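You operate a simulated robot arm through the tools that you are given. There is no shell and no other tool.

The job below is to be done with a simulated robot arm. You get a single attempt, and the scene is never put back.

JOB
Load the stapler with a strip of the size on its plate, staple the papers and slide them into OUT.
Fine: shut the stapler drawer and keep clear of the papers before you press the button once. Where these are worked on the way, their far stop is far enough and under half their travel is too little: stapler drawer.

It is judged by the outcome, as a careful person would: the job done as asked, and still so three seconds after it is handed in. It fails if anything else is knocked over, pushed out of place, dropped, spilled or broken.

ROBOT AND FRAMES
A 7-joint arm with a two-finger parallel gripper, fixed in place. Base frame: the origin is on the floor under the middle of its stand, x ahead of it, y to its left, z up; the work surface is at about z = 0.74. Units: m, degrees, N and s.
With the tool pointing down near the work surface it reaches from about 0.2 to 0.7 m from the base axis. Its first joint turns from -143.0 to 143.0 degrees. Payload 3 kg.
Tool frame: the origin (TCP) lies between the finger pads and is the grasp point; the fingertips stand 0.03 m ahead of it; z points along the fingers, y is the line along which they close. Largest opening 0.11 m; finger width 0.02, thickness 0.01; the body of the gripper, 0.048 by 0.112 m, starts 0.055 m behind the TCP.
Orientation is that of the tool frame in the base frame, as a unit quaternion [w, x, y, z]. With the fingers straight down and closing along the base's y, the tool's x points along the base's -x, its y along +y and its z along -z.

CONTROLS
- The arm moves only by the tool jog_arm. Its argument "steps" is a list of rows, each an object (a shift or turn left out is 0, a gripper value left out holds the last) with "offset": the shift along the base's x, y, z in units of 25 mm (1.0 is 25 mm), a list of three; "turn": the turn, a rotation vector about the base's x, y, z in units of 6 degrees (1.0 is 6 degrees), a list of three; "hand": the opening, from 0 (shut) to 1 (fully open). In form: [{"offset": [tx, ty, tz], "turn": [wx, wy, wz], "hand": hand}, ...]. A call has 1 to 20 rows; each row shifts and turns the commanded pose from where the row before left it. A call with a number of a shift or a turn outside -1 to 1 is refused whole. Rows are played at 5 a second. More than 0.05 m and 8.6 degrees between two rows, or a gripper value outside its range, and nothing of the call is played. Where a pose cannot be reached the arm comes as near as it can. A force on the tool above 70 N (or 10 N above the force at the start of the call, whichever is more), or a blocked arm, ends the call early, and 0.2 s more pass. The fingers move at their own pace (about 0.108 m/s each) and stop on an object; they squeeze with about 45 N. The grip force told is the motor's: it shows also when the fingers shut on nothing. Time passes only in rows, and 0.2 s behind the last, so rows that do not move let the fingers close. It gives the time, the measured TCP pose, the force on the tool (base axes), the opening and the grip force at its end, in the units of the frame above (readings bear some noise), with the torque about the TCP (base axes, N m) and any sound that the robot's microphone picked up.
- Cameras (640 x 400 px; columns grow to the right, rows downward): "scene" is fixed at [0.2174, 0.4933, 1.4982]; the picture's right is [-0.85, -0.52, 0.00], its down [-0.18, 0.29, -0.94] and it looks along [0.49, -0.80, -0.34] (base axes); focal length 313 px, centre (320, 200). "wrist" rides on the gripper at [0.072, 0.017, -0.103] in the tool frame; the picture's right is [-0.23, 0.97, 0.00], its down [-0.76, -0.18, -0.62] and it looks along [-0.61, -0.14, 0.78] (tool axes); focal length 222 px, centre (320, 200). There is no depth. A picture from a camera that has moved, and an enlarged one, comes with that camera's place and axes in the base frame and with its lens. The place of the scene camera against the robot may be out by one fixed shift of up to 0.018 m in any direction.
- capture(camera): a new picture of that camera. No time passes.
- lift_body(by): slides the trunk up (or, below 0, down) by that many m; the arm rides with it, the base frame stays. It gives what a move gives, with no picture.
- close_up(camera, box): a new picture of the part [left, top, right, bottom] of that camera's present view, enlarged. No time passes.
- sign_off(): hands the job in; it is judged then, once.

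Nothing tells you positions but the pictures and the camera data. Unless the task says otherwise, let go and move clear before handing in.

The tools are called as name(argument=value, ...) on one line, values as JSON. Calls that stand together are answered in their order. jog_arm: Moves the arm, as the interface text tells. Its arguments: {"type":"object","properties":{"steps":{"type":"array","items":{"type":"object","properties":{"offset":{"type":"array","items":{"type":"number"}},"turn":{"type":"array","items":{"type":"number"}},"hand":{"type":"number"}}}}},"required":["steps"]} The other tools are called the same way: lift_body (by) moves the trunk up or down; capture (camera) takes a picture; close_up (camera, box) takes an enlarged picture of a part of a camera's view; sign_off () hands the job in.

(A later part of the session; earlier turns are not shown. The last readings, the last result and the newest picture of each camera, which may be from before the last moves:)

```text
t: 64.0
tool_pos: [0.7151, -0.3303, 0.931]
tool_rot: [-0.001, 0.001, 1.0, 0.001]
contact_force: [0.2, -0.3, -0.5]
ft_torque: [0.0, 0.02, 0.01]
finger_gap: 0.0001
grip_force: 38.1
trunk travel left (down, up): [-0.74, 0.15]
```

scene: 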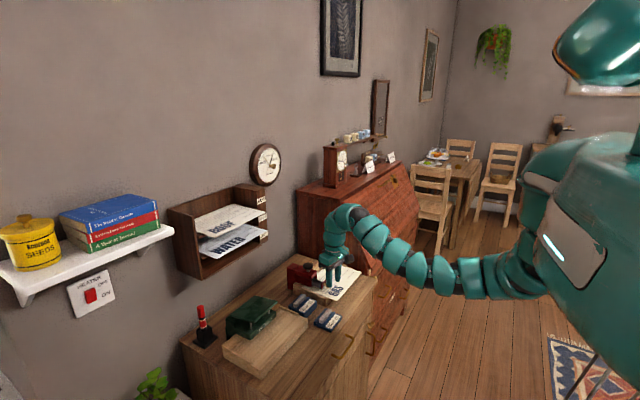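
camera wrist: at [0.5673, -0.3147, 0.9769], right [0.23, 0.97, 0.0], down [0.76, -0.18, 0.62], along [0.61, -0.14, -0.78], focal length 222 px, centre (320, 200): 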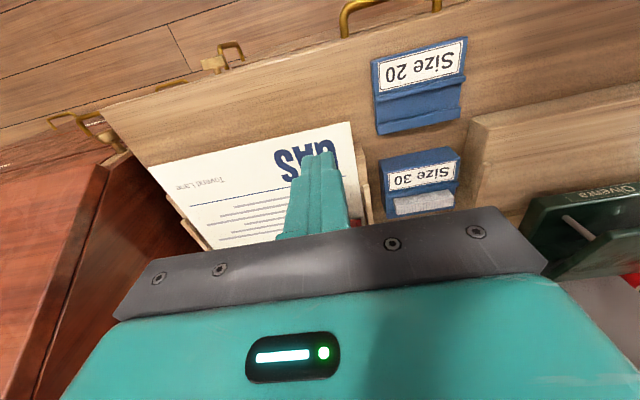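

jog_arm(steps=[{"offset": [0.8, 0, 0.2]}, {"offset": [0.9, -0.05, 0]}, {"offset": [0.95, 0, 0]}, {"offset": [0, 0, 0]}])

close_up(camera="scene", box=[270, 230, 330, 290])

capture(camera="wrist")

```text
t: 65.0
tool_pos: [0.7775, -0.3319, 0.9387]
tool_rot: [0.0, 0.0, 1.0, 0.001]
contact_force: [1.2, -0.3, 0.3]
ft_torque: [0.01, 0.01, -0.03]
finger_gap: 0.0001
grip_force: 37.5
out of reach, approached as far as the arm can: row 3
trunk travel left (down, up): [-0.74, 0.15]
```

```text
6.67 times, centred on (300, 260) of scene
camera zoom: at [0.2174, 0.4933, 1.4982], right [-0.85, -0.52, 0.0], down [-0.18, 0.29, -0.94], along [0.49, -0.8, -0.34], focal length 2087 px, centre (453, -200)
```

zoom: 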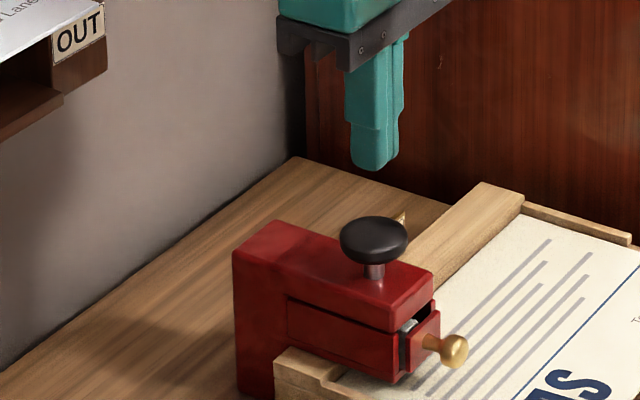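

```text
taken
camera wrist: at [0.7036, -0.3135, 1.0424], right [0.23, 0.97, 0.0], down [0.76, -0.18, 0.62], along [0.61, -0.14, -0.78], focal length 222 px, centre (320, 200)
```

wrist: 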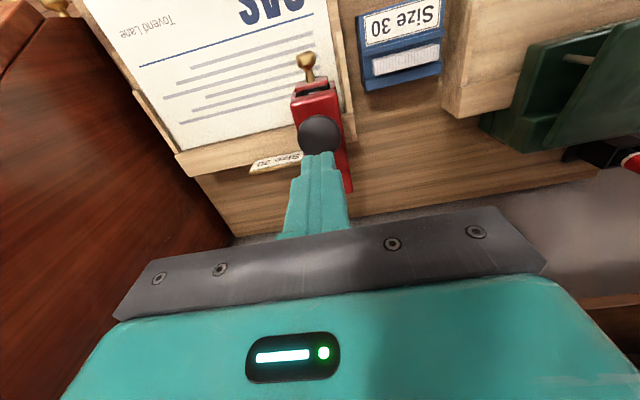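

The outer reach limit is close here; the button is at about (0.780, -0.331). I'll raise the arm a bit and drop the trunk instead, so the press is done with the arm well within reach.

jog_arm(steps=[{"offset": [0, 0, 0.9]}, {"offset": [0, 0, 0.9]}, {"offset": [0.1, 0, 0.9]}, {"offset": [0, 0, 0.9]}, {"offset": [0, 0, 0]}])

lift_body(by=-0.12)

close_up(camera="scene", box=[270, 230, 330, 290])

close_up(camera="wrist", box=[260, 60, 400, 200])

```text
t: 66.2
tool_pos: [0.7804, -0.3313, 1.0294]
tool_rot: [0.001, 0.0, 1.0, 0.0]
contact_force: [0.8, 0.4, -0.2]
ft_torque: [-0.02, -0.01, 0.01]
finger_gap: 0.0
grip_force: 37.3
trunk travel left (down, up): [-0.74, 0.15]
```

```text
t: 67.7
tool_pos: [0.7785, -0.3306, 0.9082]
tool_rot: [0.0, 0.0, 1.0, 0.0]
contact_force: [-0.1, 0.1, -0.1]
ft_torque: [0.04, 0.01, -0.01]
finger_gap: 0.0
grip_force: 37.3
trunk travel left (down, up): [-0.62, 0.27]
```

```text
6.67 times, centred on (300, 260) of scene
camera zoom: at [0.2174, 0.4933, 1.4982], right [-0.85, -0.52, 0.0], down [-0.18, 0.29, -0.94], along [0.49, -0.8, -0.34], focal length 2087 px, centre (453, -200)
```

zoom: 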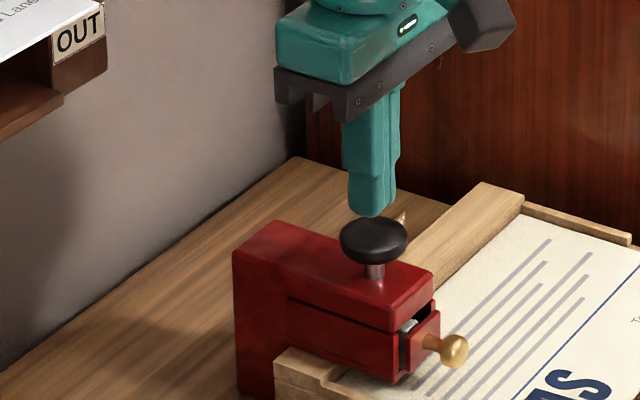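

```text
2.86 times, centred on (330, 130) of wrist
camera zoom: at [0.7058, -0.3129, 1.013], right [0.23, 0.97, 0.0], down [0.76, -0.18, 0.62], along [0.61, -0.14, -0.78], focal length 635 px, centre (291, 400)
```

zoom: 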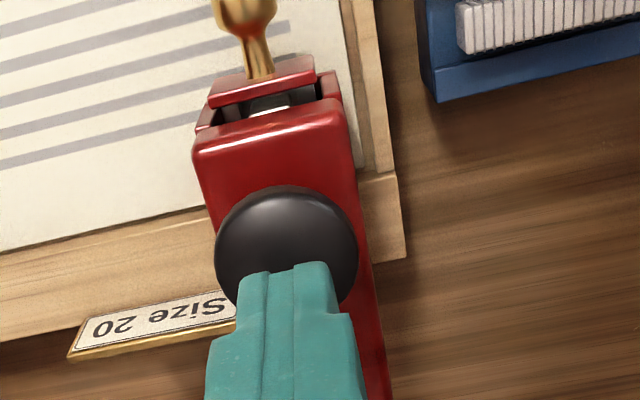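

The fingertip is centred over the button. I'll go down to just above it, then press in small steps, listening for the click.

jog_arm(steps=[{"offset": [0, 0, -0.4]}, {"offset": [0, 0, -0.3]}, {"offset": [0, 0, 0]}])

jog_arm(steps=[{"offset": [0, 0, -0.1]}, {"offset": [0, 0, -0.1]}, {"offset": [0, 0, -0.1]}, {"offset": [0, 0, 0]}])

```text
t: 68.5
tool_pos: [0.7782, -0.331, 0.8903]
tool_rot: [0.0, 0.0, 1.0, 0.0]
contact_force: [-0.7, -0.6, 4.8]
ft_torque: [-0.03, 0.02, -0.05]
finger_gap: 0.0
grip_force: 37.8
trunk travel left (down, up): [-0.62, 0.27]
```

```text
t: 69.5
tool_pos: [0.779, -0.3311, 0.8851]
tool_rot: [0.001, 0.0, 1.0, 0.001]
contact_force: [-0.7, 0.6, 8.8]
ft_torque: [0.02, 0.03, -0.02]
finger_gap: 0.0
grip_force: 38.1
trunk travel left (down, up): [-0.62, 0.27]
heard: click
```

A click was heard, so the press registered. I'll lift straight off the button so it's pressed only once.

jog_arm(steps=[{"offset": [0, 0, 0.5]}, {"offset": [0, 0, 0.8]}, {"offset": [0, 0, 0.8]}, {"offset": [0, 0, 0.8]}, {"offset": [0, 0, 0]}])

close_up(camera="scene", box=[270, 245, 370, 305])

capture(camera="wrist")

close_up(camera="scene", box=[280, 250, 330, 300])

```text
t: 70.7
tool_pos: [0.7796, -0.3304, 0.956]
tool_rot: [-0.001, 0.0, 1.0, 0.0]
contact_force: [0.3, -0.2, 0.7]
ft_torque: [-0.03, 0.0, 0.02]
finger_gap: 0.0001
grip_force: 37.4
trunk travel left (down, up): [-0.62, 0.27]
```

```text
6.40 times, centred on (320, 275) of scene
camera zoom: at [0.2174, 0.4933, 1.4982], right [-0.85, -0.52, 0.0], down [-0.18, 0.29, -0.94], along [0.49, -0.8, -0.34], focal length 2004 px, centre (320, -280)
```

zoom: 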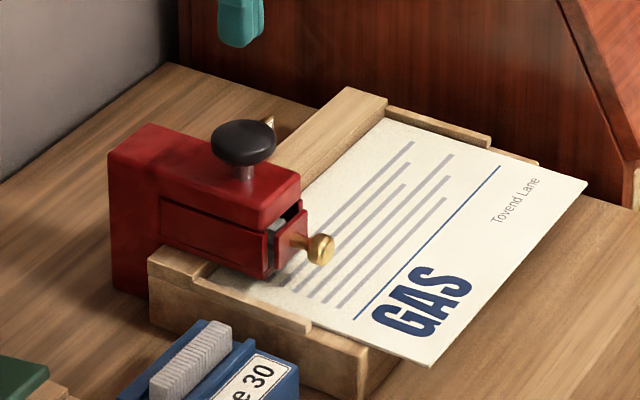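

```text
taken
camera wrist: at [0.706, -0.3132, 1.0601], right [0.23, 0.97, 0.0], down [0.76, -0.18, 0.62], along [0.61, -0.14, -0.78], focal length 222 px, centre (320, 200)
```

wrist: 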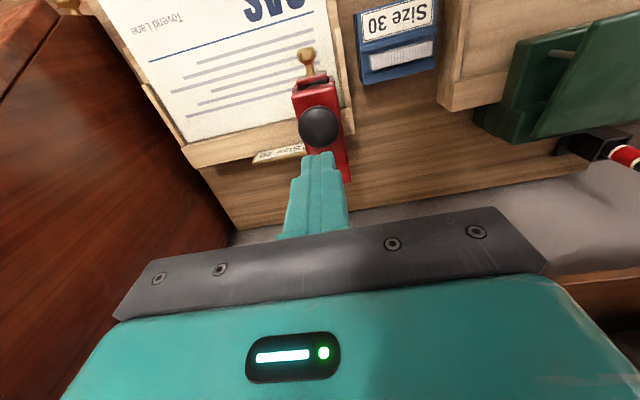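

```text
8.00 times, centred on (305, 275) of scene
camera zoom: at [0.2174, 0.4933, 1.4982], right [-0.85, -0.52, 0.0], down [-0.18, 0.29, -0.94], along [0.49, -0.8, -0.34], focal length 2505 px, centre (440, -400)
```

zoom: 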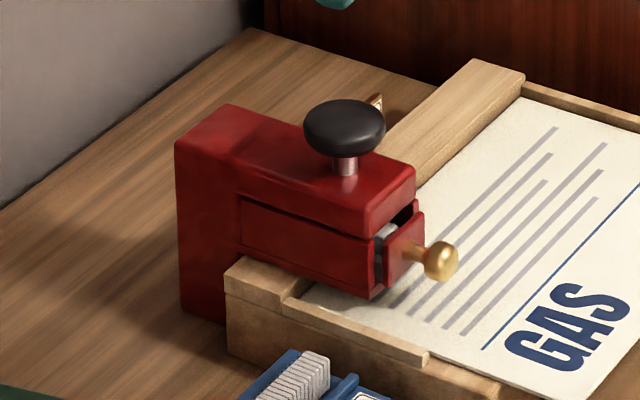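

The button sprang back and the stapler is unchanged; stapling should be done. Next I study the OUT slot of the rack before gripping the papers.

close_up(camera="scene", box=[160, 175, 280, 285])

close_up(camera="scene", box=[210, 215, 275, 270])

close_up(camera="scene", box=[170, 230, 240, 285])

capture(camera="scene")

```text
3.64 times, centred on (220, 230) of scene
camera zoom: at [0.2174, 0.4933, 1.4982], right [-0.85, -0.52, 0.0], down [-0.18, 0.29, -0.94], along [0.49, -0.8, -0.34], focal length 1138 px, centre (684, 91)
```

zoom: 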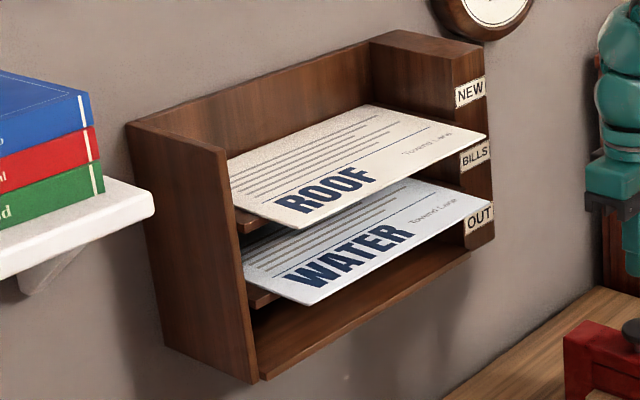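

```text
7.27 times, centred on (242, 242) of scene
camera zoom: at [0.2174, 0.4933, 1.4982], right [-0.85, -0.52, 0.0], down [-0.18, 0.29, -0.94], along [0.49, -0.8, -0.34], focal length 2277 px, centre (884, -109)
```

zoom: 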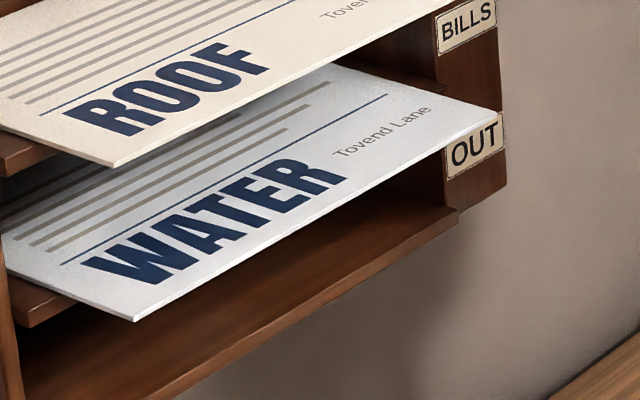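

```text
7.27 times, centred on (205, 258) of scene
camera zoom: at [0.2174, 0.4933, 1.4982], right [-0.85, -0.52, 0.0], down [-0.18, 0.29, -0.94], along [0.49, -0.8, -0.34], focal length 2277 px, centre (1156, -218)
```

zoom: 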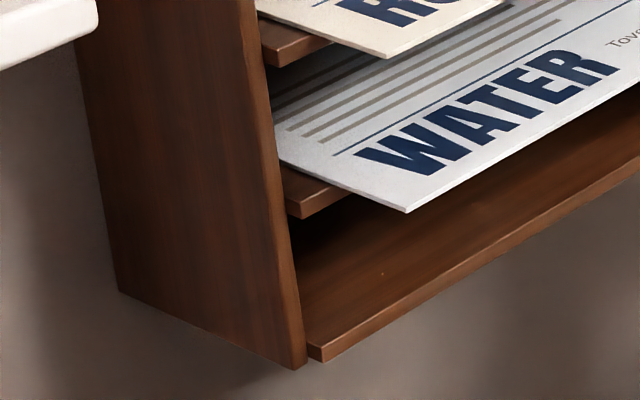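

```text
taken
```

scene: 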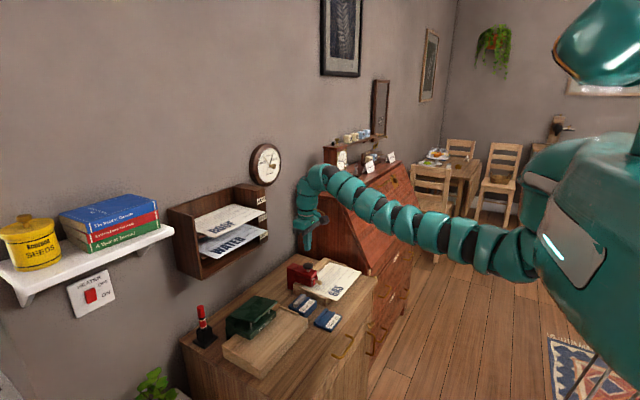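

OUT is the empty bottom slot: floor at z≈0.96, between y≈-0.227 and +0.019, front at x≈0.905, about 6 cm high; the WATER sheet above overhangs to x≈0.85. To pinch the papers' overhanging front edge I'll turn the gripper horizontal (pointing +x, closing vertically), starting the turn up here in free air.

jog_arm(steps=[{"offset": [-0.3, 0, 0.8]}, {"offset": [-0.3, 0, 0.8]}, {"offset": [-0.2, 0, 0.6]}])

jog_arm(steps=[{"turn": [0.577, -0.577, -0.577], "offset": [-0.2, 0, 0]}, {"turn": [0.577, -0.577, -0.577], "offset": [-0.2, 0, 0]}, {"turn": [0.577, -0.577, -0.577], "offset": [-0.2, 0, 0]}, {"turn": [0.577, -0.577, -0.577], "offset": [-0.2, 0, 0]}, {"turn": [0.577, -0.577, -0.577], "offset": [-0.2, 0, 0]}])

```text
t: 71.5
tool_pos: [0.7585, -0.3304, 1.0103]
tool_rot: [-0.001, 0.0, 1.0, 0.0]
contact_force: [0.0, 0.8, -0.1]
ft_torque: [0.02, 0.02, 0.01]
finger_gap: 0.0
grip_force: 37.6
trunk travel left (down, up): [-0.62, 0.27]
```

```text
t: 72.7
tool_pos: [0.733, -0.3316, 1.0117]
tool_rot: [0.15, 0.15, 0.966, 0.15]
contact_force: [0.4, 0.7, -0.5]
ft_torque: [-0.02, 0.0, -0.01]
finger_gap: 0.0
grip_force: 37.9
trunk travel left (down, up): [-0.62, 0.27]
```

jog_arm(steps=[{"turn": [0.577, -0.577, -0.577], "offset": [-0.3, 0, 0]}, {"turn": [0.577, -0.577, -0.577], "offset": [-0.3, 0, 0]}, {"turn": [0.577, -0.577, -0.577], "offset": [-0.3, 0, 0]}, {"turn": [0.577, -0.577, -0.577], "offset": [-0.3, 0, 0]}, {"turn": [0.577, -0.577, -0.577], "offset": [-0.3, 0, 0]}, {"turn": [0.577, -0.577, -0.577], "offset": [-0.3, 0, 0]}, {"turn": [0.577, -0.577, -0.577], "offset": [-0.3, 0, 0]}, {"turn": [0.577, -0.577, -0.577], "offset": [-0.3, 0, 0]}])

capture(camera="scene")

```text
t: 74.5
tool_pos: [0.6931, -0.3366, 1.0086]
tool_rot: [0.363, 0.364, 0.778, 0.363]
contact_force: [0.2, 0.1, -0.3]
ft_torque: [0.0, -0.01, 0.01]
finger_gap: 0.0
grip_force: 37.7
out of reach, approached as far as the arm can: row 2, 3, 4
trunk travel left (down, up): [-0.62, 0.27]
```

```text
taken
```

scene: 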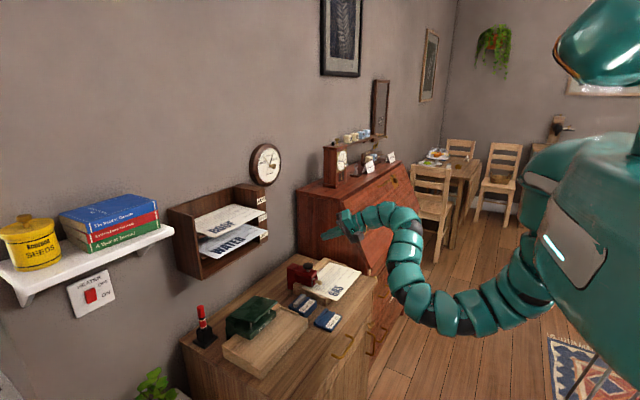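

jog_arm(steps=[{"turn": [0.577, -0.577, -0.577], "offset": [-0.2, 0, 0]}, {"turn": [0.577, -0.577, -0.577], "offset": [-0.2, 0, 0]}, {"turn": [0.577, -0.577, -0.577], "offset": [-0.2, 0, 0]}, {"turn": [0.577, -0.577, -0.577], "offset": [-0.2, 0, 0]}, {"turn": [0.577, -0.577, -0.577], "offset": [-0.2, 0, 0]}, {"turn": [0.577, -0.577, -0.577], "offset": [-0.2, 0, 0]}, {"turn": [0.577, -0.577, -0.577], "offset": [-0.2, 0, 0]}])

capture(camera="scene")

capture(camera="wrist")

```text
t: 76.1
tool_pos: [0.6588, -0.3367, 1.0067]
tool_rot: [0.501, 0.5, 0.5, 0.5]
contact_force: [-0.2, -0.3, 0.0]
ft_torque: [0.0, 0.0, 0.05]
finger_gap: 0.0
grip_force: 37.6
trunk travel left (down, up): [-0.62, 0.27]
```

```text
taken
```

scene: 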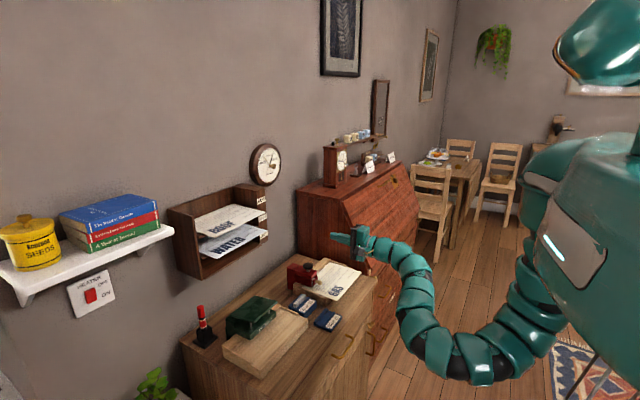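

```text
taken
camera wrist: at [0.5543, -0.263, 1.0246], right [0.0, -0.23, 0.97], down [-0.62, -0.76, -0.18], along [0.78, -0.61, -0.14], focal length 222 px, centre (320, 200)
```

wrist: 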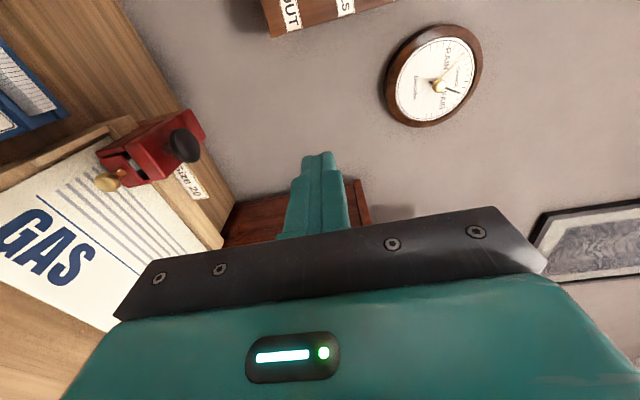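

The gripper is now horizontal, closing vertically, with the camera on its +y side. I'll move back and across in front of the papers (y≈-0.411), then lower.

jog_arm(steps=[{"offset": [-0.7, -0.4, 0]}, {"offset": [-0.7, -0.6, 0]}, {"offset": [-0.7, -0.6, 0]}, {"offset": [-0.7, -0.6, 0]}, {"offset": [-0.8, -0.7, 0]}, {"offset": [0, 0, 0]}])

capture(camera="wrist")

capture(camera="scene")

```text
t: 77.5
tool_pos: [0.5686, -0.4086, 1.007]
tool_rot: [0.499, 0.5, 0.501, 0.499]
contact_force: [-0.2, -0.2, 0.3]
ft_torque: [0.0, 0.0, 0.01]
finger_gap: 0.0
grip_force: 37.6
trunk travel left (down, up): [-0.62, 0.27]
```

```text
taken
camera wrist: at [0.4641, -0.3366, 1.0251], right [0.0, -0.23, 0.97], down [-0.62, -0.76, -0.18], along [0.78, -0.61, -0.14], focal length 222 px, centre (320, 200)
```

wrist: 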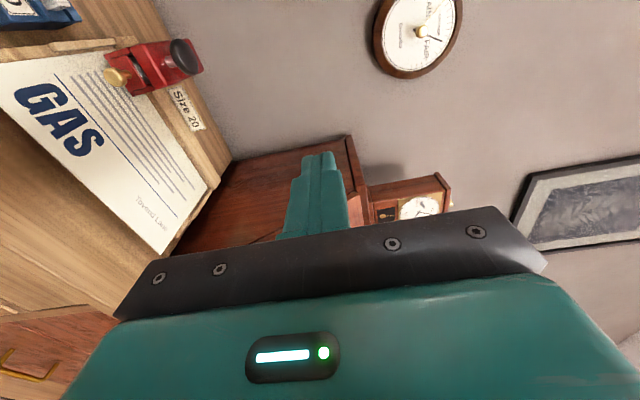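

```text
taken
```

scene: 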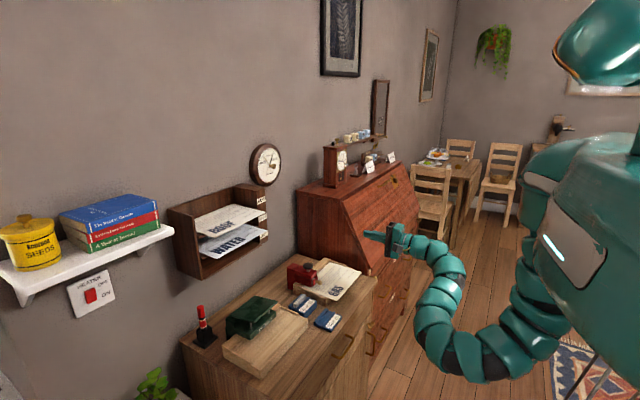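

lift_body(by=-0.19)

capture(camera="wrist")

capture(camera="scene")

```text
t: 79.6
tool_pos: [0.5675, -0.4112, 0.8173]
tool_rot: [0.499, 0.499, 0.501, 0.5]
contact_force: [-0.3, 0.5, 0.0]
ft_torque: [-0.03, -0.01, 0.02]
finger_gap: 0.0
grip_force: 37.8
trunk travel left (down, up): [-0.43, 0.46]
```

```text
taken
camera wrist: at [0.4641, -0.3364, 0.8351], right [0.0, -0.23, 0.97], down [-0.62, -0.76, -0.18], along [0.78, -0.61, -0.14], focal length 222 px, centre (320, 200)
```

wrist: 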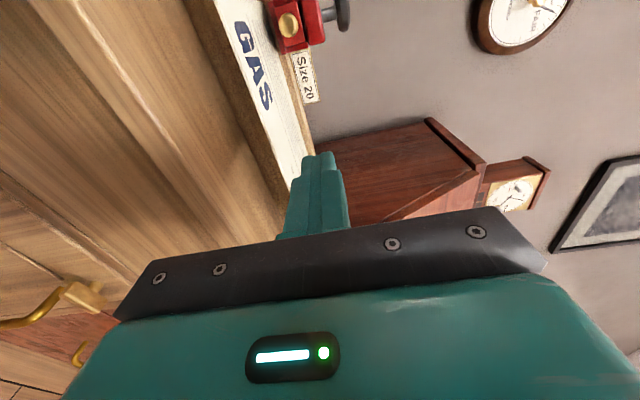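

```text
taken
```

scene: 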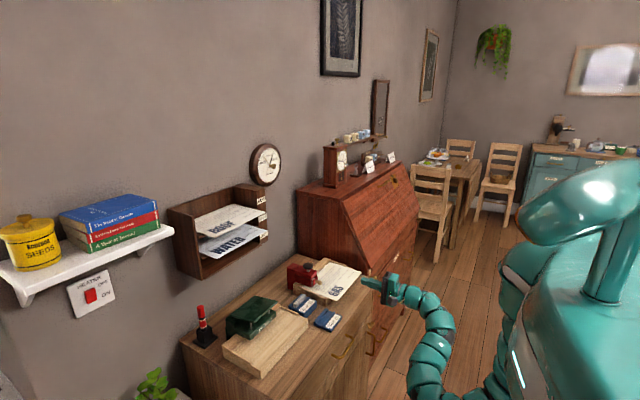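

The gripper is level in front of the tray, a bit above the paper. Zooming to see the paper edge against the fingers.

close_up(camera="wrist", box=[220, 60, 360, 240])

close_up(camera="scene", box=[320, 255, 420, 315])

```text
2.22 times, centred on (290, 150) of wrist
camera zoom: at [0.4641, -0.3364, 0.8351], right [0.0, -0.23, 0.97], down [-0.62, -0.76, -0.18], along [0.78, -0.61, -0.14], focal length 494 px, centre (387, 311)
```

zoom: 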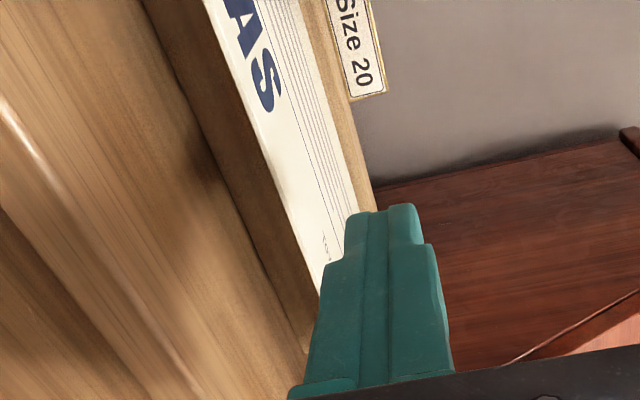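

```text
6.40 times, centred on (370, 285) of scene
camera zoom: at [0.2174, 0.4933, 1.4982], right [-0.85, -0.52, 0.0], down [-0.18, 0.29, -0.94], along [0.49, -0.8, -0.34], focal length 2004 px, centre (0, -344)
```

zoom: 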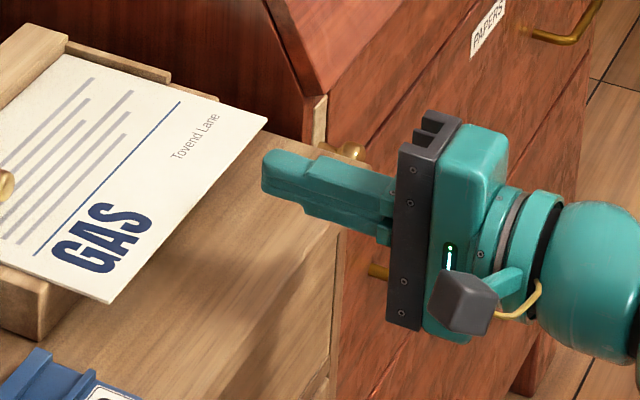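

The paper's front edge measures z≈0.776 at x≈0.642. I'll back off slightly, open the fingers a little, lower to that height and check edge-on.

jog_arm(steps=[{"offset": [-0.8, 0, 0], "hand": 0.24}, {"offset": [0, 0, -0.6]}, {"offset": [0, 0, -0.6]}, {"offset": [0, 0, -0.43]}, {"offset": [0, 0, 0]}])

close_up(camera="wrist", box=[240, 80, 380, 240])

close_up(camera="scene", box=[330, 265, 410, 315])

```text
t: 80.8
tool_pos: [0.5481, -0.4091, 0.7769]
tool_rot: [0.5, 0.5, 0.501, 0.499]
contact_force: [-0.4, 0.3, 1.2]
ft_torque: [0.0, 0.03, -0.03]
finger_gap: 0.0263
grip_force: 0.0
trunk travel left (down, up): [-0.43, 0.46]
```

```text
2.50 times, centred on (310, 160) of wrist
camera zoom: at [0.444, -0.3366, 0.7944], right [0.0, -0.23, 0.97], down [-0.62, -0.76, -0.18], along [0.78, -0.61, -0.14], focal length 555 px, centre (345, 300)
```

zoom: 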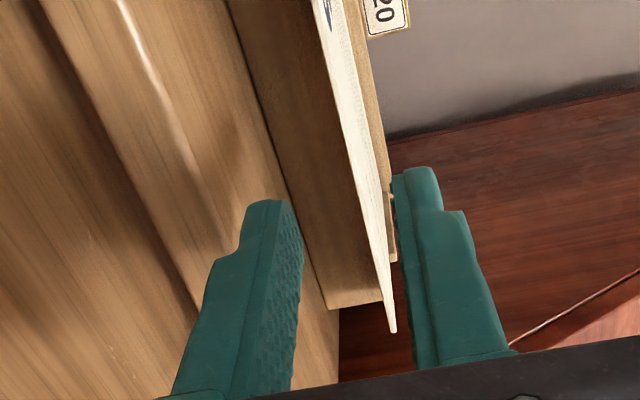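

```text
8.00 times, centred on (370, 290) of scene
camera zoom: at [0.2174, 0.4933, 1.4982], right [-0.85, -0.52, 0.0], down [-0.18, 0.29, -0.94], along [0.49, -0.8, -0.34], focal length 2505 px, centre (-80, -520)
```

zoom: 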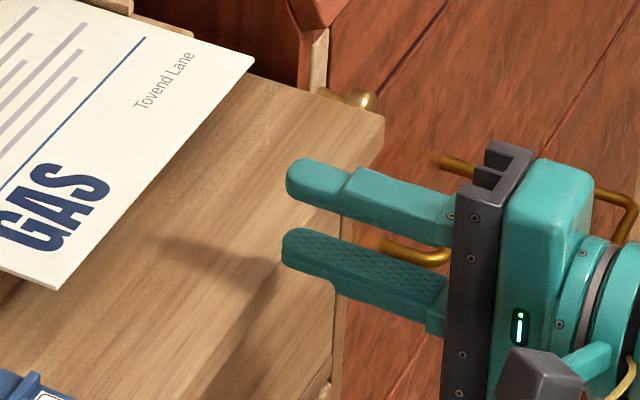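

The sheet is edge-on and centred between the open fingers (paper z 0.776, tool z 0.777); the tray front is at x≈0.676, so I can slide the tips 2 cm over the sheet without touching the tray.

jog_arm(steps=[{"offset": [0.5, 0, 0]}, {"offset": [0.5, 0, 0]}, {"offset": [0.5, 0, -0.03]}, {"offset": [0.5, 0, 0]}, {"offset": [0.5, 0, 0]}, {"offset": [0, 0, 0]}])

close_up(camera="wrist", box=[240, 80, 380, 240])

close_up(camera="scene", box=[320, 255, 400, 305])

```text
t: 82.2
tool_pos: [0.6107, -0.4094, 0.7755]
tool_rot: [0.5, 0.499, 0.501, 0.5]
contact_force: [-0.7, -0.1, 0.1]
ft_torque: [0.03, 0.03, 0.0]
finger_gap: 0.0266
grip_force: 0.0
trunk travel left (down, up): [-0.43, 0.46]
```

```text
2.50 times, centred on (310, 160) of wrist
camera zoom: at [0.5069, -0.3361, 0.7934], right [0.0, -0.23, 0.97], down [-0.62, -0.76, -0.18], along [0.78, -0.61, -0.14], focal length 555 px, centre (345, 300)
```

zoom: 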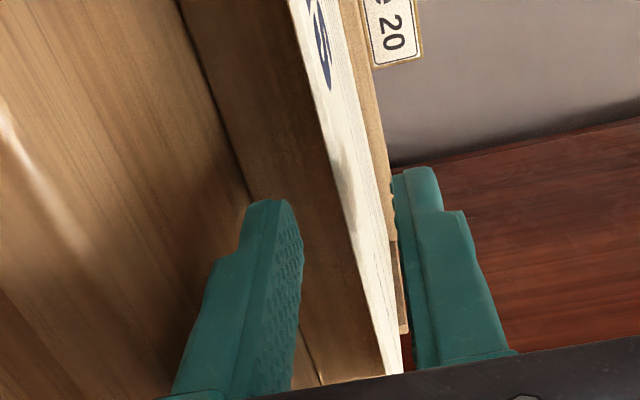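

```text
8.00 times, centred on (360, 280) of scene
camera zoom: at [0.2174, 0.4933, 1.4982], right [-0.85, -0.52, 0.0], down [-0.18, 0.29, -0.94], along [0.49, -0.8, -0.34], focal length 2505 px, centre (0, -440)
```

zoom: 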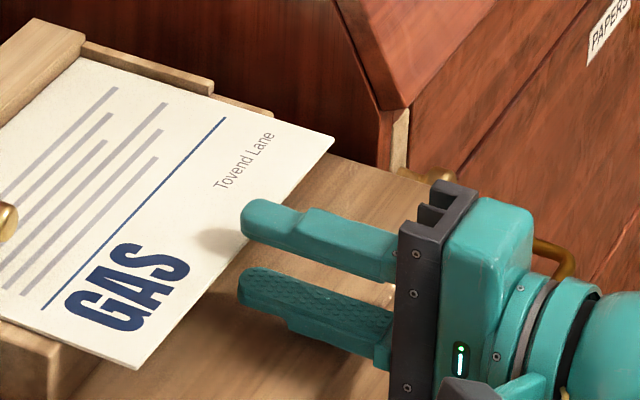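

Edge still centred between the fingers. Moving the last 23 mm in and closing.

jog_arm(steps=[{"offset": [0.45, 0, 0]}, {"offset": [0.45, 0, 0]}, {"offset": [0, 0, 0]}])

close_up(camera="wrist", box=[240, 80, 380, 240])

close_up(camera="scene", box=[320, 255, 400, 305])

```text
t: 83.0
tool_pos: [0.6328, -0.4084, 0.7761]
tool_rot: [0.499, 0.5, 0.501, 0.499]
contact_force: [0.8, 0.4, 0.9]
ft_torque: [0.0, -0.02, -0.01]
finger_gap: 0.0265
grip_force: 0.0
trunk travel left (down, up): [-0.43, 0.46]
```

```text
2.50 times, centred on (310, 160) of wrist
camera zoom: at [0.5288, -0.3359, 0.793], right [0.0, -0.23, 0.97], down [-0.62, -0.76, -0.18], along [0.78, -0.61, -0.14], focal length 555 px, centre (345, 300)
```

zoom: 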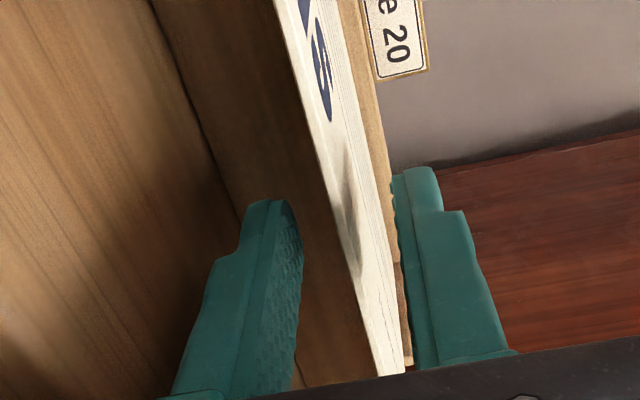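

```text
8.00 times, centred on (360, 280) of scene
camera zoom: at [0.2174, 0.4933, 1.4982], right [-0.85, -0.52, 0.0], down [-0.18, 0.29, -0.94], along [0.49, -0.8, -0.34], focal length 2505 px, centre (0, -440)
```

zoom: 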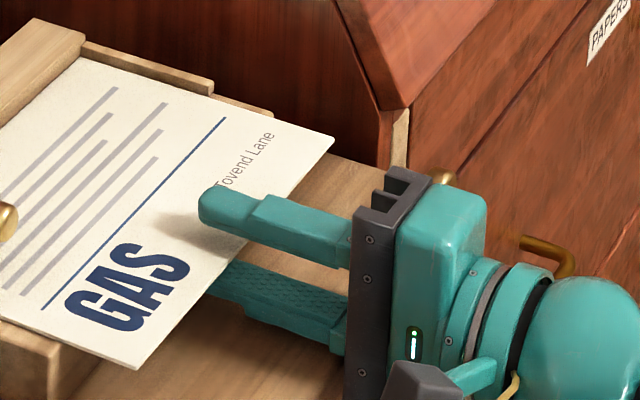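

The upper finger is over the sheet and the lower one under it. Closing now.

jog_arm(steps=[{"hand": 0.12}, {"hand": 0.06}, {"hand": 0.0}, {"hand": 0.0}, {"hand": 0.0}])

close_up(camera="wrist", box=[240, 80, 380, 240])

close_up(camera="scene", box=[290, 250, 390, 310])

```text
t: 84.2
tool_pos: [0.6323, -0.4092, 0.7763]
tool_rot: [0.5, 0.5, 0.501, 0.499]
contact_force: [0.5, -0.3, 3.8]
ft_torque: [0.08, -0.11, 0.02]
finger_gap: 0.0014
grip_force: 41.9
trunk travel left (down, up): [-0.43, 0.46]
```

```text
2.50 times, centred on (310, 160) of wrist
camera zoom: at [0.5285, -0.336, 0.7936], right [0.0, -0.23, 0.97], down [-0.62, -0.76, -0.18], along [0.78, -0.61, -0.14], focal length 555 px, centre (345, 300)
```

zoom: 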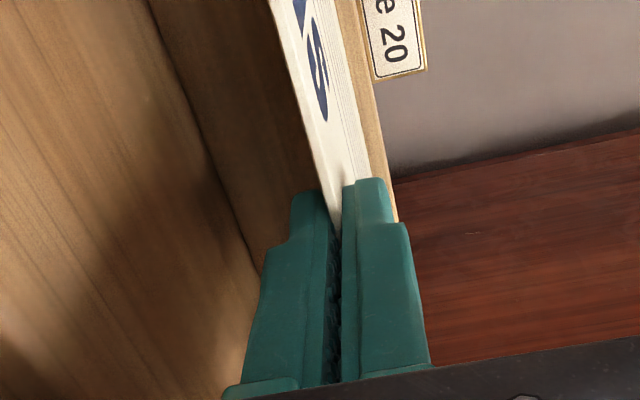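

```text
6.40 times, centred on (340, 280) of scene
camera zoom: at [0.2174, 0.4933, 1.4982], right [-0.85, -0.52, 0.0], down [-0.18, 0.29, -0.94], along [0.49, -0.8, -0.34], focal length 2004 px, centre (192, -312)
```

zoom: 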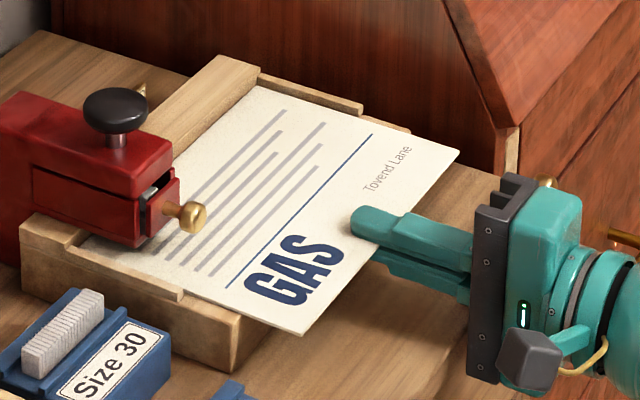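

The papers are pinched (1.4 mm). I'll pull them straight back toward the robot, out from under the stapler head.

jog_arm(steps=[{"offset": [-0.1, 0, 0]}, {"offset": [-0.2, 0, 0]}, {"offset": [-0.3, 0, 0]}, {"offset": [-0.3, 0, 0]}, {"offset": [-0.3, 0, 0]}, {"offset": [0, 0, 0]}])

close_up(camera="scene", box=[290, 250, 390, 310])

```text
t: 85.6
tool_pos: [0.6028, -0.4081, 0.7761]
tool_rot: [0.5, 0.5, 0.501, 0.5]
contact_force: [0.4, 1.9, 5.8]
ft_torque: [0.05, -0.43, 0.07]
finger_gap: 0.0015
grip_force: 41.8
trunk travel left (down, up): [-0.43, 0.46]
```

```text
6.40 times, centred on (340, 280) of scene
camera zoom: at [0.2174, 0.4933, 1.4982], right [-0.85, -0.52, 0.0], down [-0.18, 0.29, -0.94], along [0.49, -0.8, -0.34], focal length 2004 px, centre (192, -312)
```

zoom: 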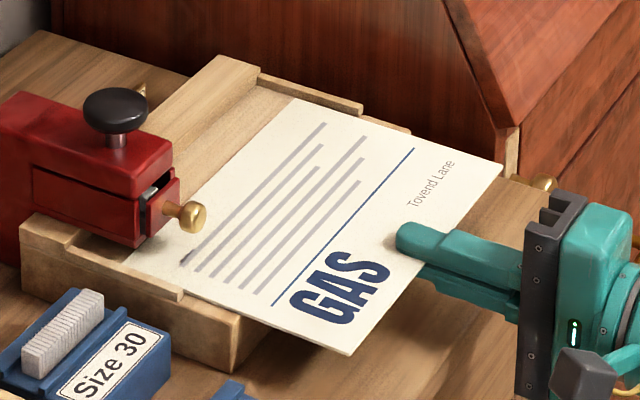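

The papers slide out and a staple mark shows near their corner. Continuing to pull until the rear edge is clear of the stapler and knob.

jog_arm(steps=[{"offset": [-0.3, 0, 0]}, {"offset": [-0.4, 0, 0]}, {"offset": [-0.4, 0, 0]}, {"offset": [-0.4, 0, 0]}, {"offset": [-0.4, 0, 0]}, {"offset": [-0.4, 0, 0]}, {"offset": [-0.4, 0, 0]}, {"offset": [0, 0, 0]}])

close_up(camera="scene", box=[290, 250, 410, 330])

capture(camera="wrist")

```text
t: 87.4
tool_pos: [0.5355, -0.4097, 0.775]
tool_rot: [0.499, 0.499, 0.502, 0.5]
contact_force: [0.1, 0.9, 1.7]
ft_torque: [0.05, -0.33, 0.16]
finger_gap: 0.0016
grip_force: 41.6
trunk travel left (down, up): [-0.43, 0.46]
```

```text
5.00 times, centred on (350, 290) of scene
camera zoom: at [0.2174, 0.4933, 1.4982], right [-0.85, -0.52, 0.0], down [-0.18, 0.29, -0.94], along [0.49, -0.8, -0.34], focal length 1566 px, centre (170, -250)
```

zoom: 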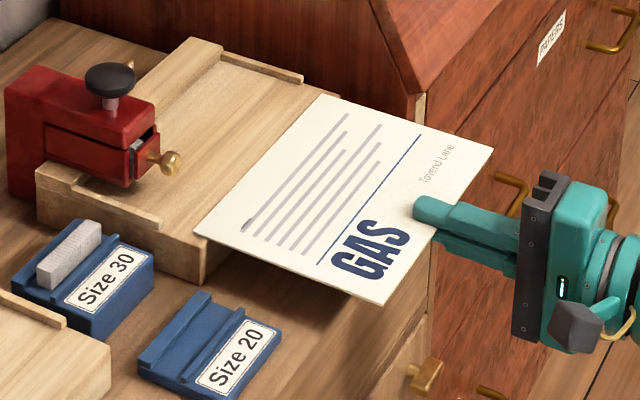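

```text
taken
camera wrist: at [0.4317, -0.3361, 0.7932], right [0.0, -0.23, 0.97], down [-0.62, -0.76, -0.18], along [0.78, -0.6, -0.14], focal length 222 px, centre (320, 200)
```

wrist: 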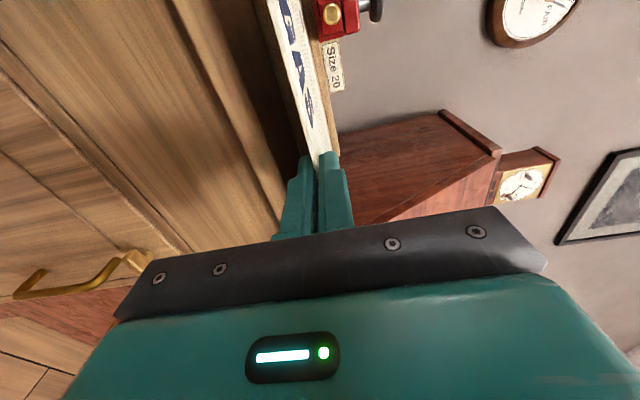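

The papers are out with a staple visible at the corner. I'll check the staple, then lift.

close_up(camera="scene", box=[325, 280, 365, 310])

jog_arm(steps=[{"offset": [0, 0, 0.3]}, {"offset": [0, 0, 0.5]}, {"offset": [0, 0, 0.6]}, {"offset": [0, 0, 0.6]}, {"offset": [0, 0, 0.6]}, {"offset": [0, 0, 0]}])

close_up(camera="scene", box=[290, 230, 410, 310])

```text
13.33 times, centred on (345, 295) of scene
camera zoom: at [0.2174, 0.4933, 1.4982], right [-0.85, -0.52, 0.0], down [-0.18, 0.29, -0.94], along [0.49, -0.8, -0.34], focal length 4175 px, centre (-13, -1067)
```

zoom: 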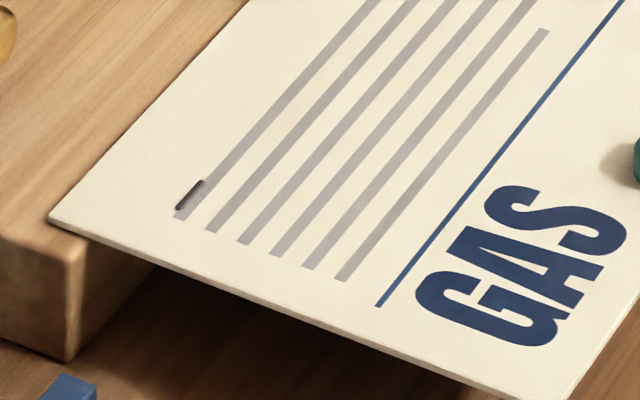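

```text
t: 88.8
tool_pos: [0.5359, -0.4095, 0.8412]
tool_rot: [0.498, 0.499, 0.502, 0.501]
contact_force: [0.0, -0.4, -1.2]
ft_torque: [0.0, 0.02, -0.03]
finger_gap: 0.0015
grip_force: 41.1
trunk travel left (down, up): [-0.43, 0.46]
```

```text
5.00 times, centred on (350, 270) of scene
camera zoom: at [0.2174, 0.4933, 1.4982], right [-0.85, -0.52, 0.0], down [-0.18, 0.29, -0.94], along [0.49, -0.8, -0.34], focal length 1566 px, centre (170, -150)
```

zoom: 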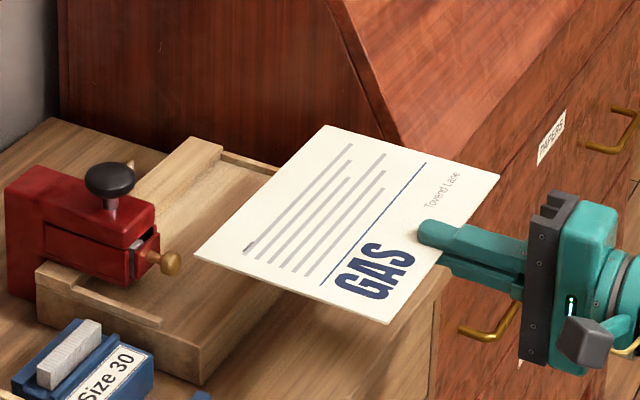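

The staple is clearly in the papers' corner and they lifted level. Now I raise the trunk to the OUT slot's height.

lift_body(by=0.14)

jog_arm(steps=[{"offset": [0, 0.6, 0]}, {"offset": [0, 0.8, 0]}, {"offset": [0, 0.8, 0]}, {"offset": [0, 0.8, 0]}, {"offset": [0, 0.8, 0]}, {"offset": [0, 0.8, 0]}, {"offset": [0, 0, 0]}])

capture(camera="scene")

capture(camera="wrist")

```text
t: 90.5
tool_pos: [0.5361, -0.4095, 0.9809]
tool_rot: [0.499, 0.5, 0.501, 0.5]
contact_force: [0.0, 0.5, -0.2]
ft_torque: [-0.02, 0.0, 0.02]
finger_gap: 0.0018
grip_force: 41.7
trunk travel left (down, up): [-0.57, 0.32]
```

```text
t: 92.0
tool_pos: [0.5352, -0.404, 0.9764]
tool_rot: [0.498, 0.5, 0.502, 0.5]
contact_force: [0.8, 0.4, 0.2]
ft_torque: [0.02, 0.03, -0.03]
finger_gap: 0.0015
grip_force: 41.4
out of reach, approached as far as the arm can: row 1, 2, 3, 4, 5, 6
trunk travel left (down, up): [-0.57, 0.32]
```

```text
taken
```

scene: 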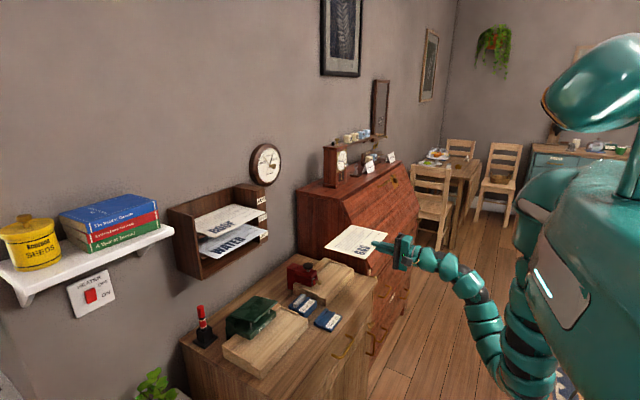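

```text
taken
camera wrist: at [0.4315, -0.3313, 0.9936], right [0.0, -0.23, 0.97], down [-0.62, -0.76, -0.18], along [0.78, -0.6, -0.14], focal length 222 px, centre (320, 200)
```

wrist: 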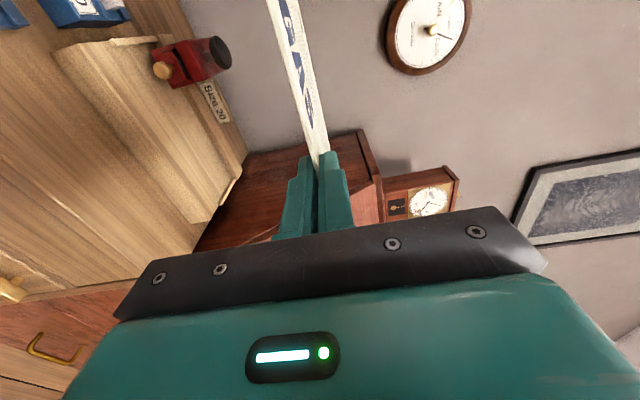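

The arm can't swing sideways this close in; I'll swing along an arc, going outward as I move toward the rack's bearing, keeping the paper's far edge in front of the rack.

jog_arm(steps=[{"offset": [0.6, 0.3, 0.2]}, {"offset": [0.8, 0.6, 0]}, {"offset": [0.8, 0.8, 0]}, {"offset": [0.6, 0.8, 0]}, {"offset": [0, 0, 0]}])

capture(camera="scene")

```text
t: 93.2
tool_pos: [0.6048, -0.3421, 0.9802]
tool_rot: [0.5, 0.499, 0.502, 0.499]
contact_force: [-0.9, 0.4, -0.5]
ft_torque: [0.0, 0.05, 0.0]
finger_gap: 0.0018
grip_force: 41.3
trunk travel left (down, up): [-0.57, 0.32]
```

```text
taken
```

scene: 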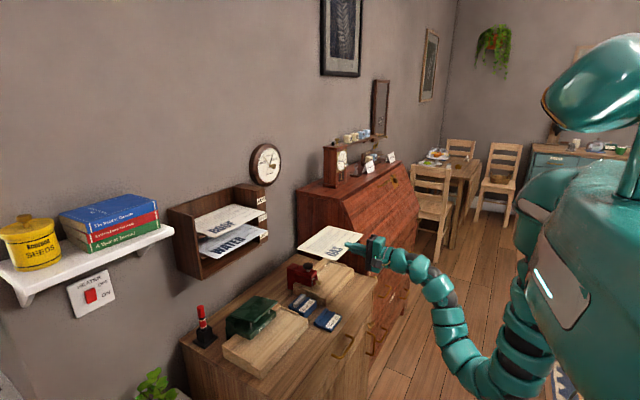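

jog_arm(steps=[{"offset": [0.4, 0.8, 0]}, {"offset": [0.4, 0.8, 0]}, {"offset": [0.35, 0.8, 0]}, {"offset": [0.35, 0.8, 0]}, {"offset": [0.3, 0.8, 0]}, {"offset": [0.2, 0.8, 0]}, {"offset": [0, 0, 0]}])

capture(camera="scene")

capture(camera="wrist")

```text
t: 94.8
tool_pos: [0.6549, -0.2202, 0.9815]
tool_rot: [0.499, 0.499, 0.502, 0.5]
contact_force: [0.4, 0.0, -1.4]
ft_torque: [-0.02, 0.02, -0.01]
finger_gap: 0.0018
grip_force: 41.2
trunk travel left (down, up): [-0.57, 0.32]
```

```text
taken
```

scene: 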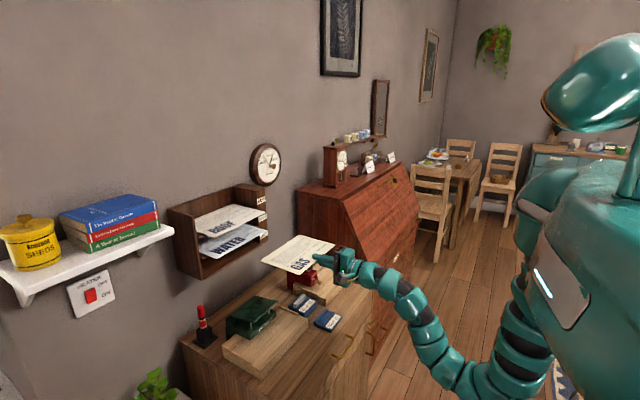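

```text
taken
camera wrist: at [0.5513, -0.1477, 0.9986], right [0.0, -0.23, 0.97], down [-0.62, -0.76, -0.18], along [0.78, -0.61, -0.14], focal length 222 px, centre (320, 200)
```

wrist: 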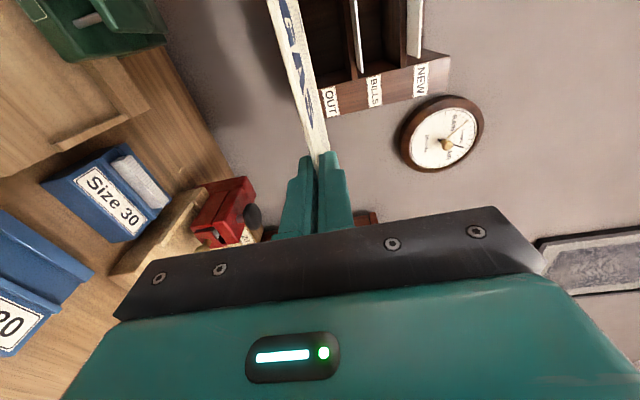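

The rack is now in the wrist view; zooming in to measure the OUT slot against the held papers.

close_up(camera="wrist", box=[250, 0, 450, 130])

close_up(camera="scene", box=[180, 190, 340, 300])

```text
3.08 times, centred on (350, 65) of wrist
camera zoom: at [0.5513, -0.1477, 0.9986], right [0.0, -0.23, 0.97], down [-0.62, -0.76, -0.18], along [0.78, -0.61, -0.14], focal length 684 px, centre (228, 615)
```

zoom: 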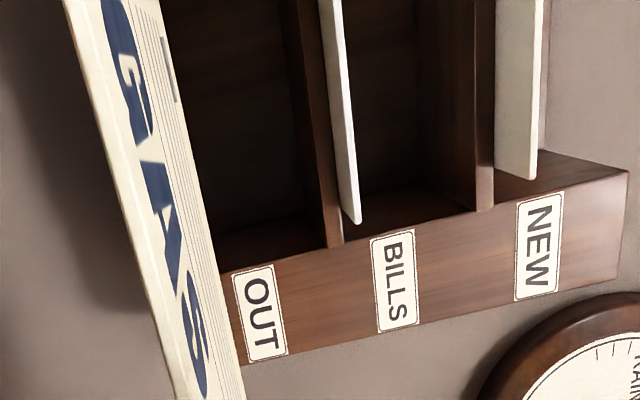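

```text
3.64 times, centred on (260, 245) of scene
camera zoom: at [0.2174, 0.4933, 1.4982], right [-0.85, -0.52, 0.0], down [-0.18, 0.29, -0.94], along [0.49, -0.8, -0.34], focal length 1138 px, centre (538, 36)
```

zoom: 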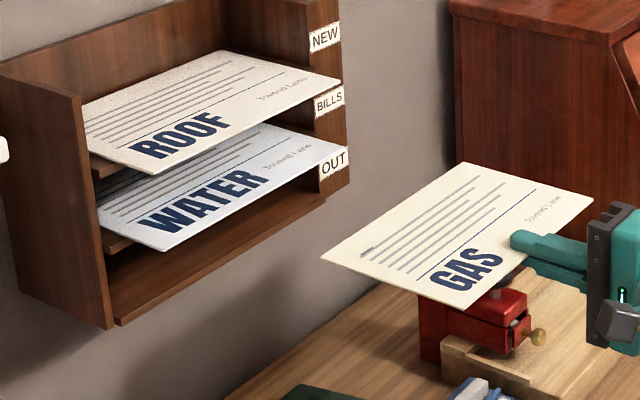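

The OUT slot spans y -0.222 to about +0.02 with its ceiling at z≈1.027. The held sheet hides the slot's floor, so I'll dip a little to see the floor board's front edge.

jog_arm(steps=[{"offset": [0, 0, -0.7]}, {"offset": [0, 0, -0.7]}, {"offset": [0, 0, -0.4]}, {"offset": [0, 0, 0]}])

close_up(camera="wrist", box=[250, 0, 450, 130])

```text
t: 95.8
tool_pos: [0.6553, -0.2208, 0.9359]
tool_rot: [0.499, 0.499, 0.502, 0.499]
contact_force: [-0.1, 1.2, -0.2]
ft_torque: [0.01, 0.03, 0.02]
finger_gap: 0.0015
grip_force: 41.5
trunk travel left (down, up): [-0.57, 0.32]
```

```text
3.08 times, centred on (350, 65) of wrist
camera zoom: at [0.5509, -0.1483, 0.9536], right [0.0, -0.23, 0.97], down [-0.62, -0.76, -0.18], along [0.78, -0.61, -0.14], focal length 684 px, centre (228, 615)
```

zoom: 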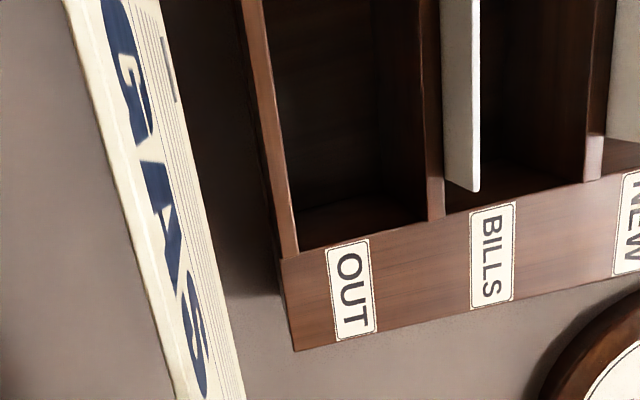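

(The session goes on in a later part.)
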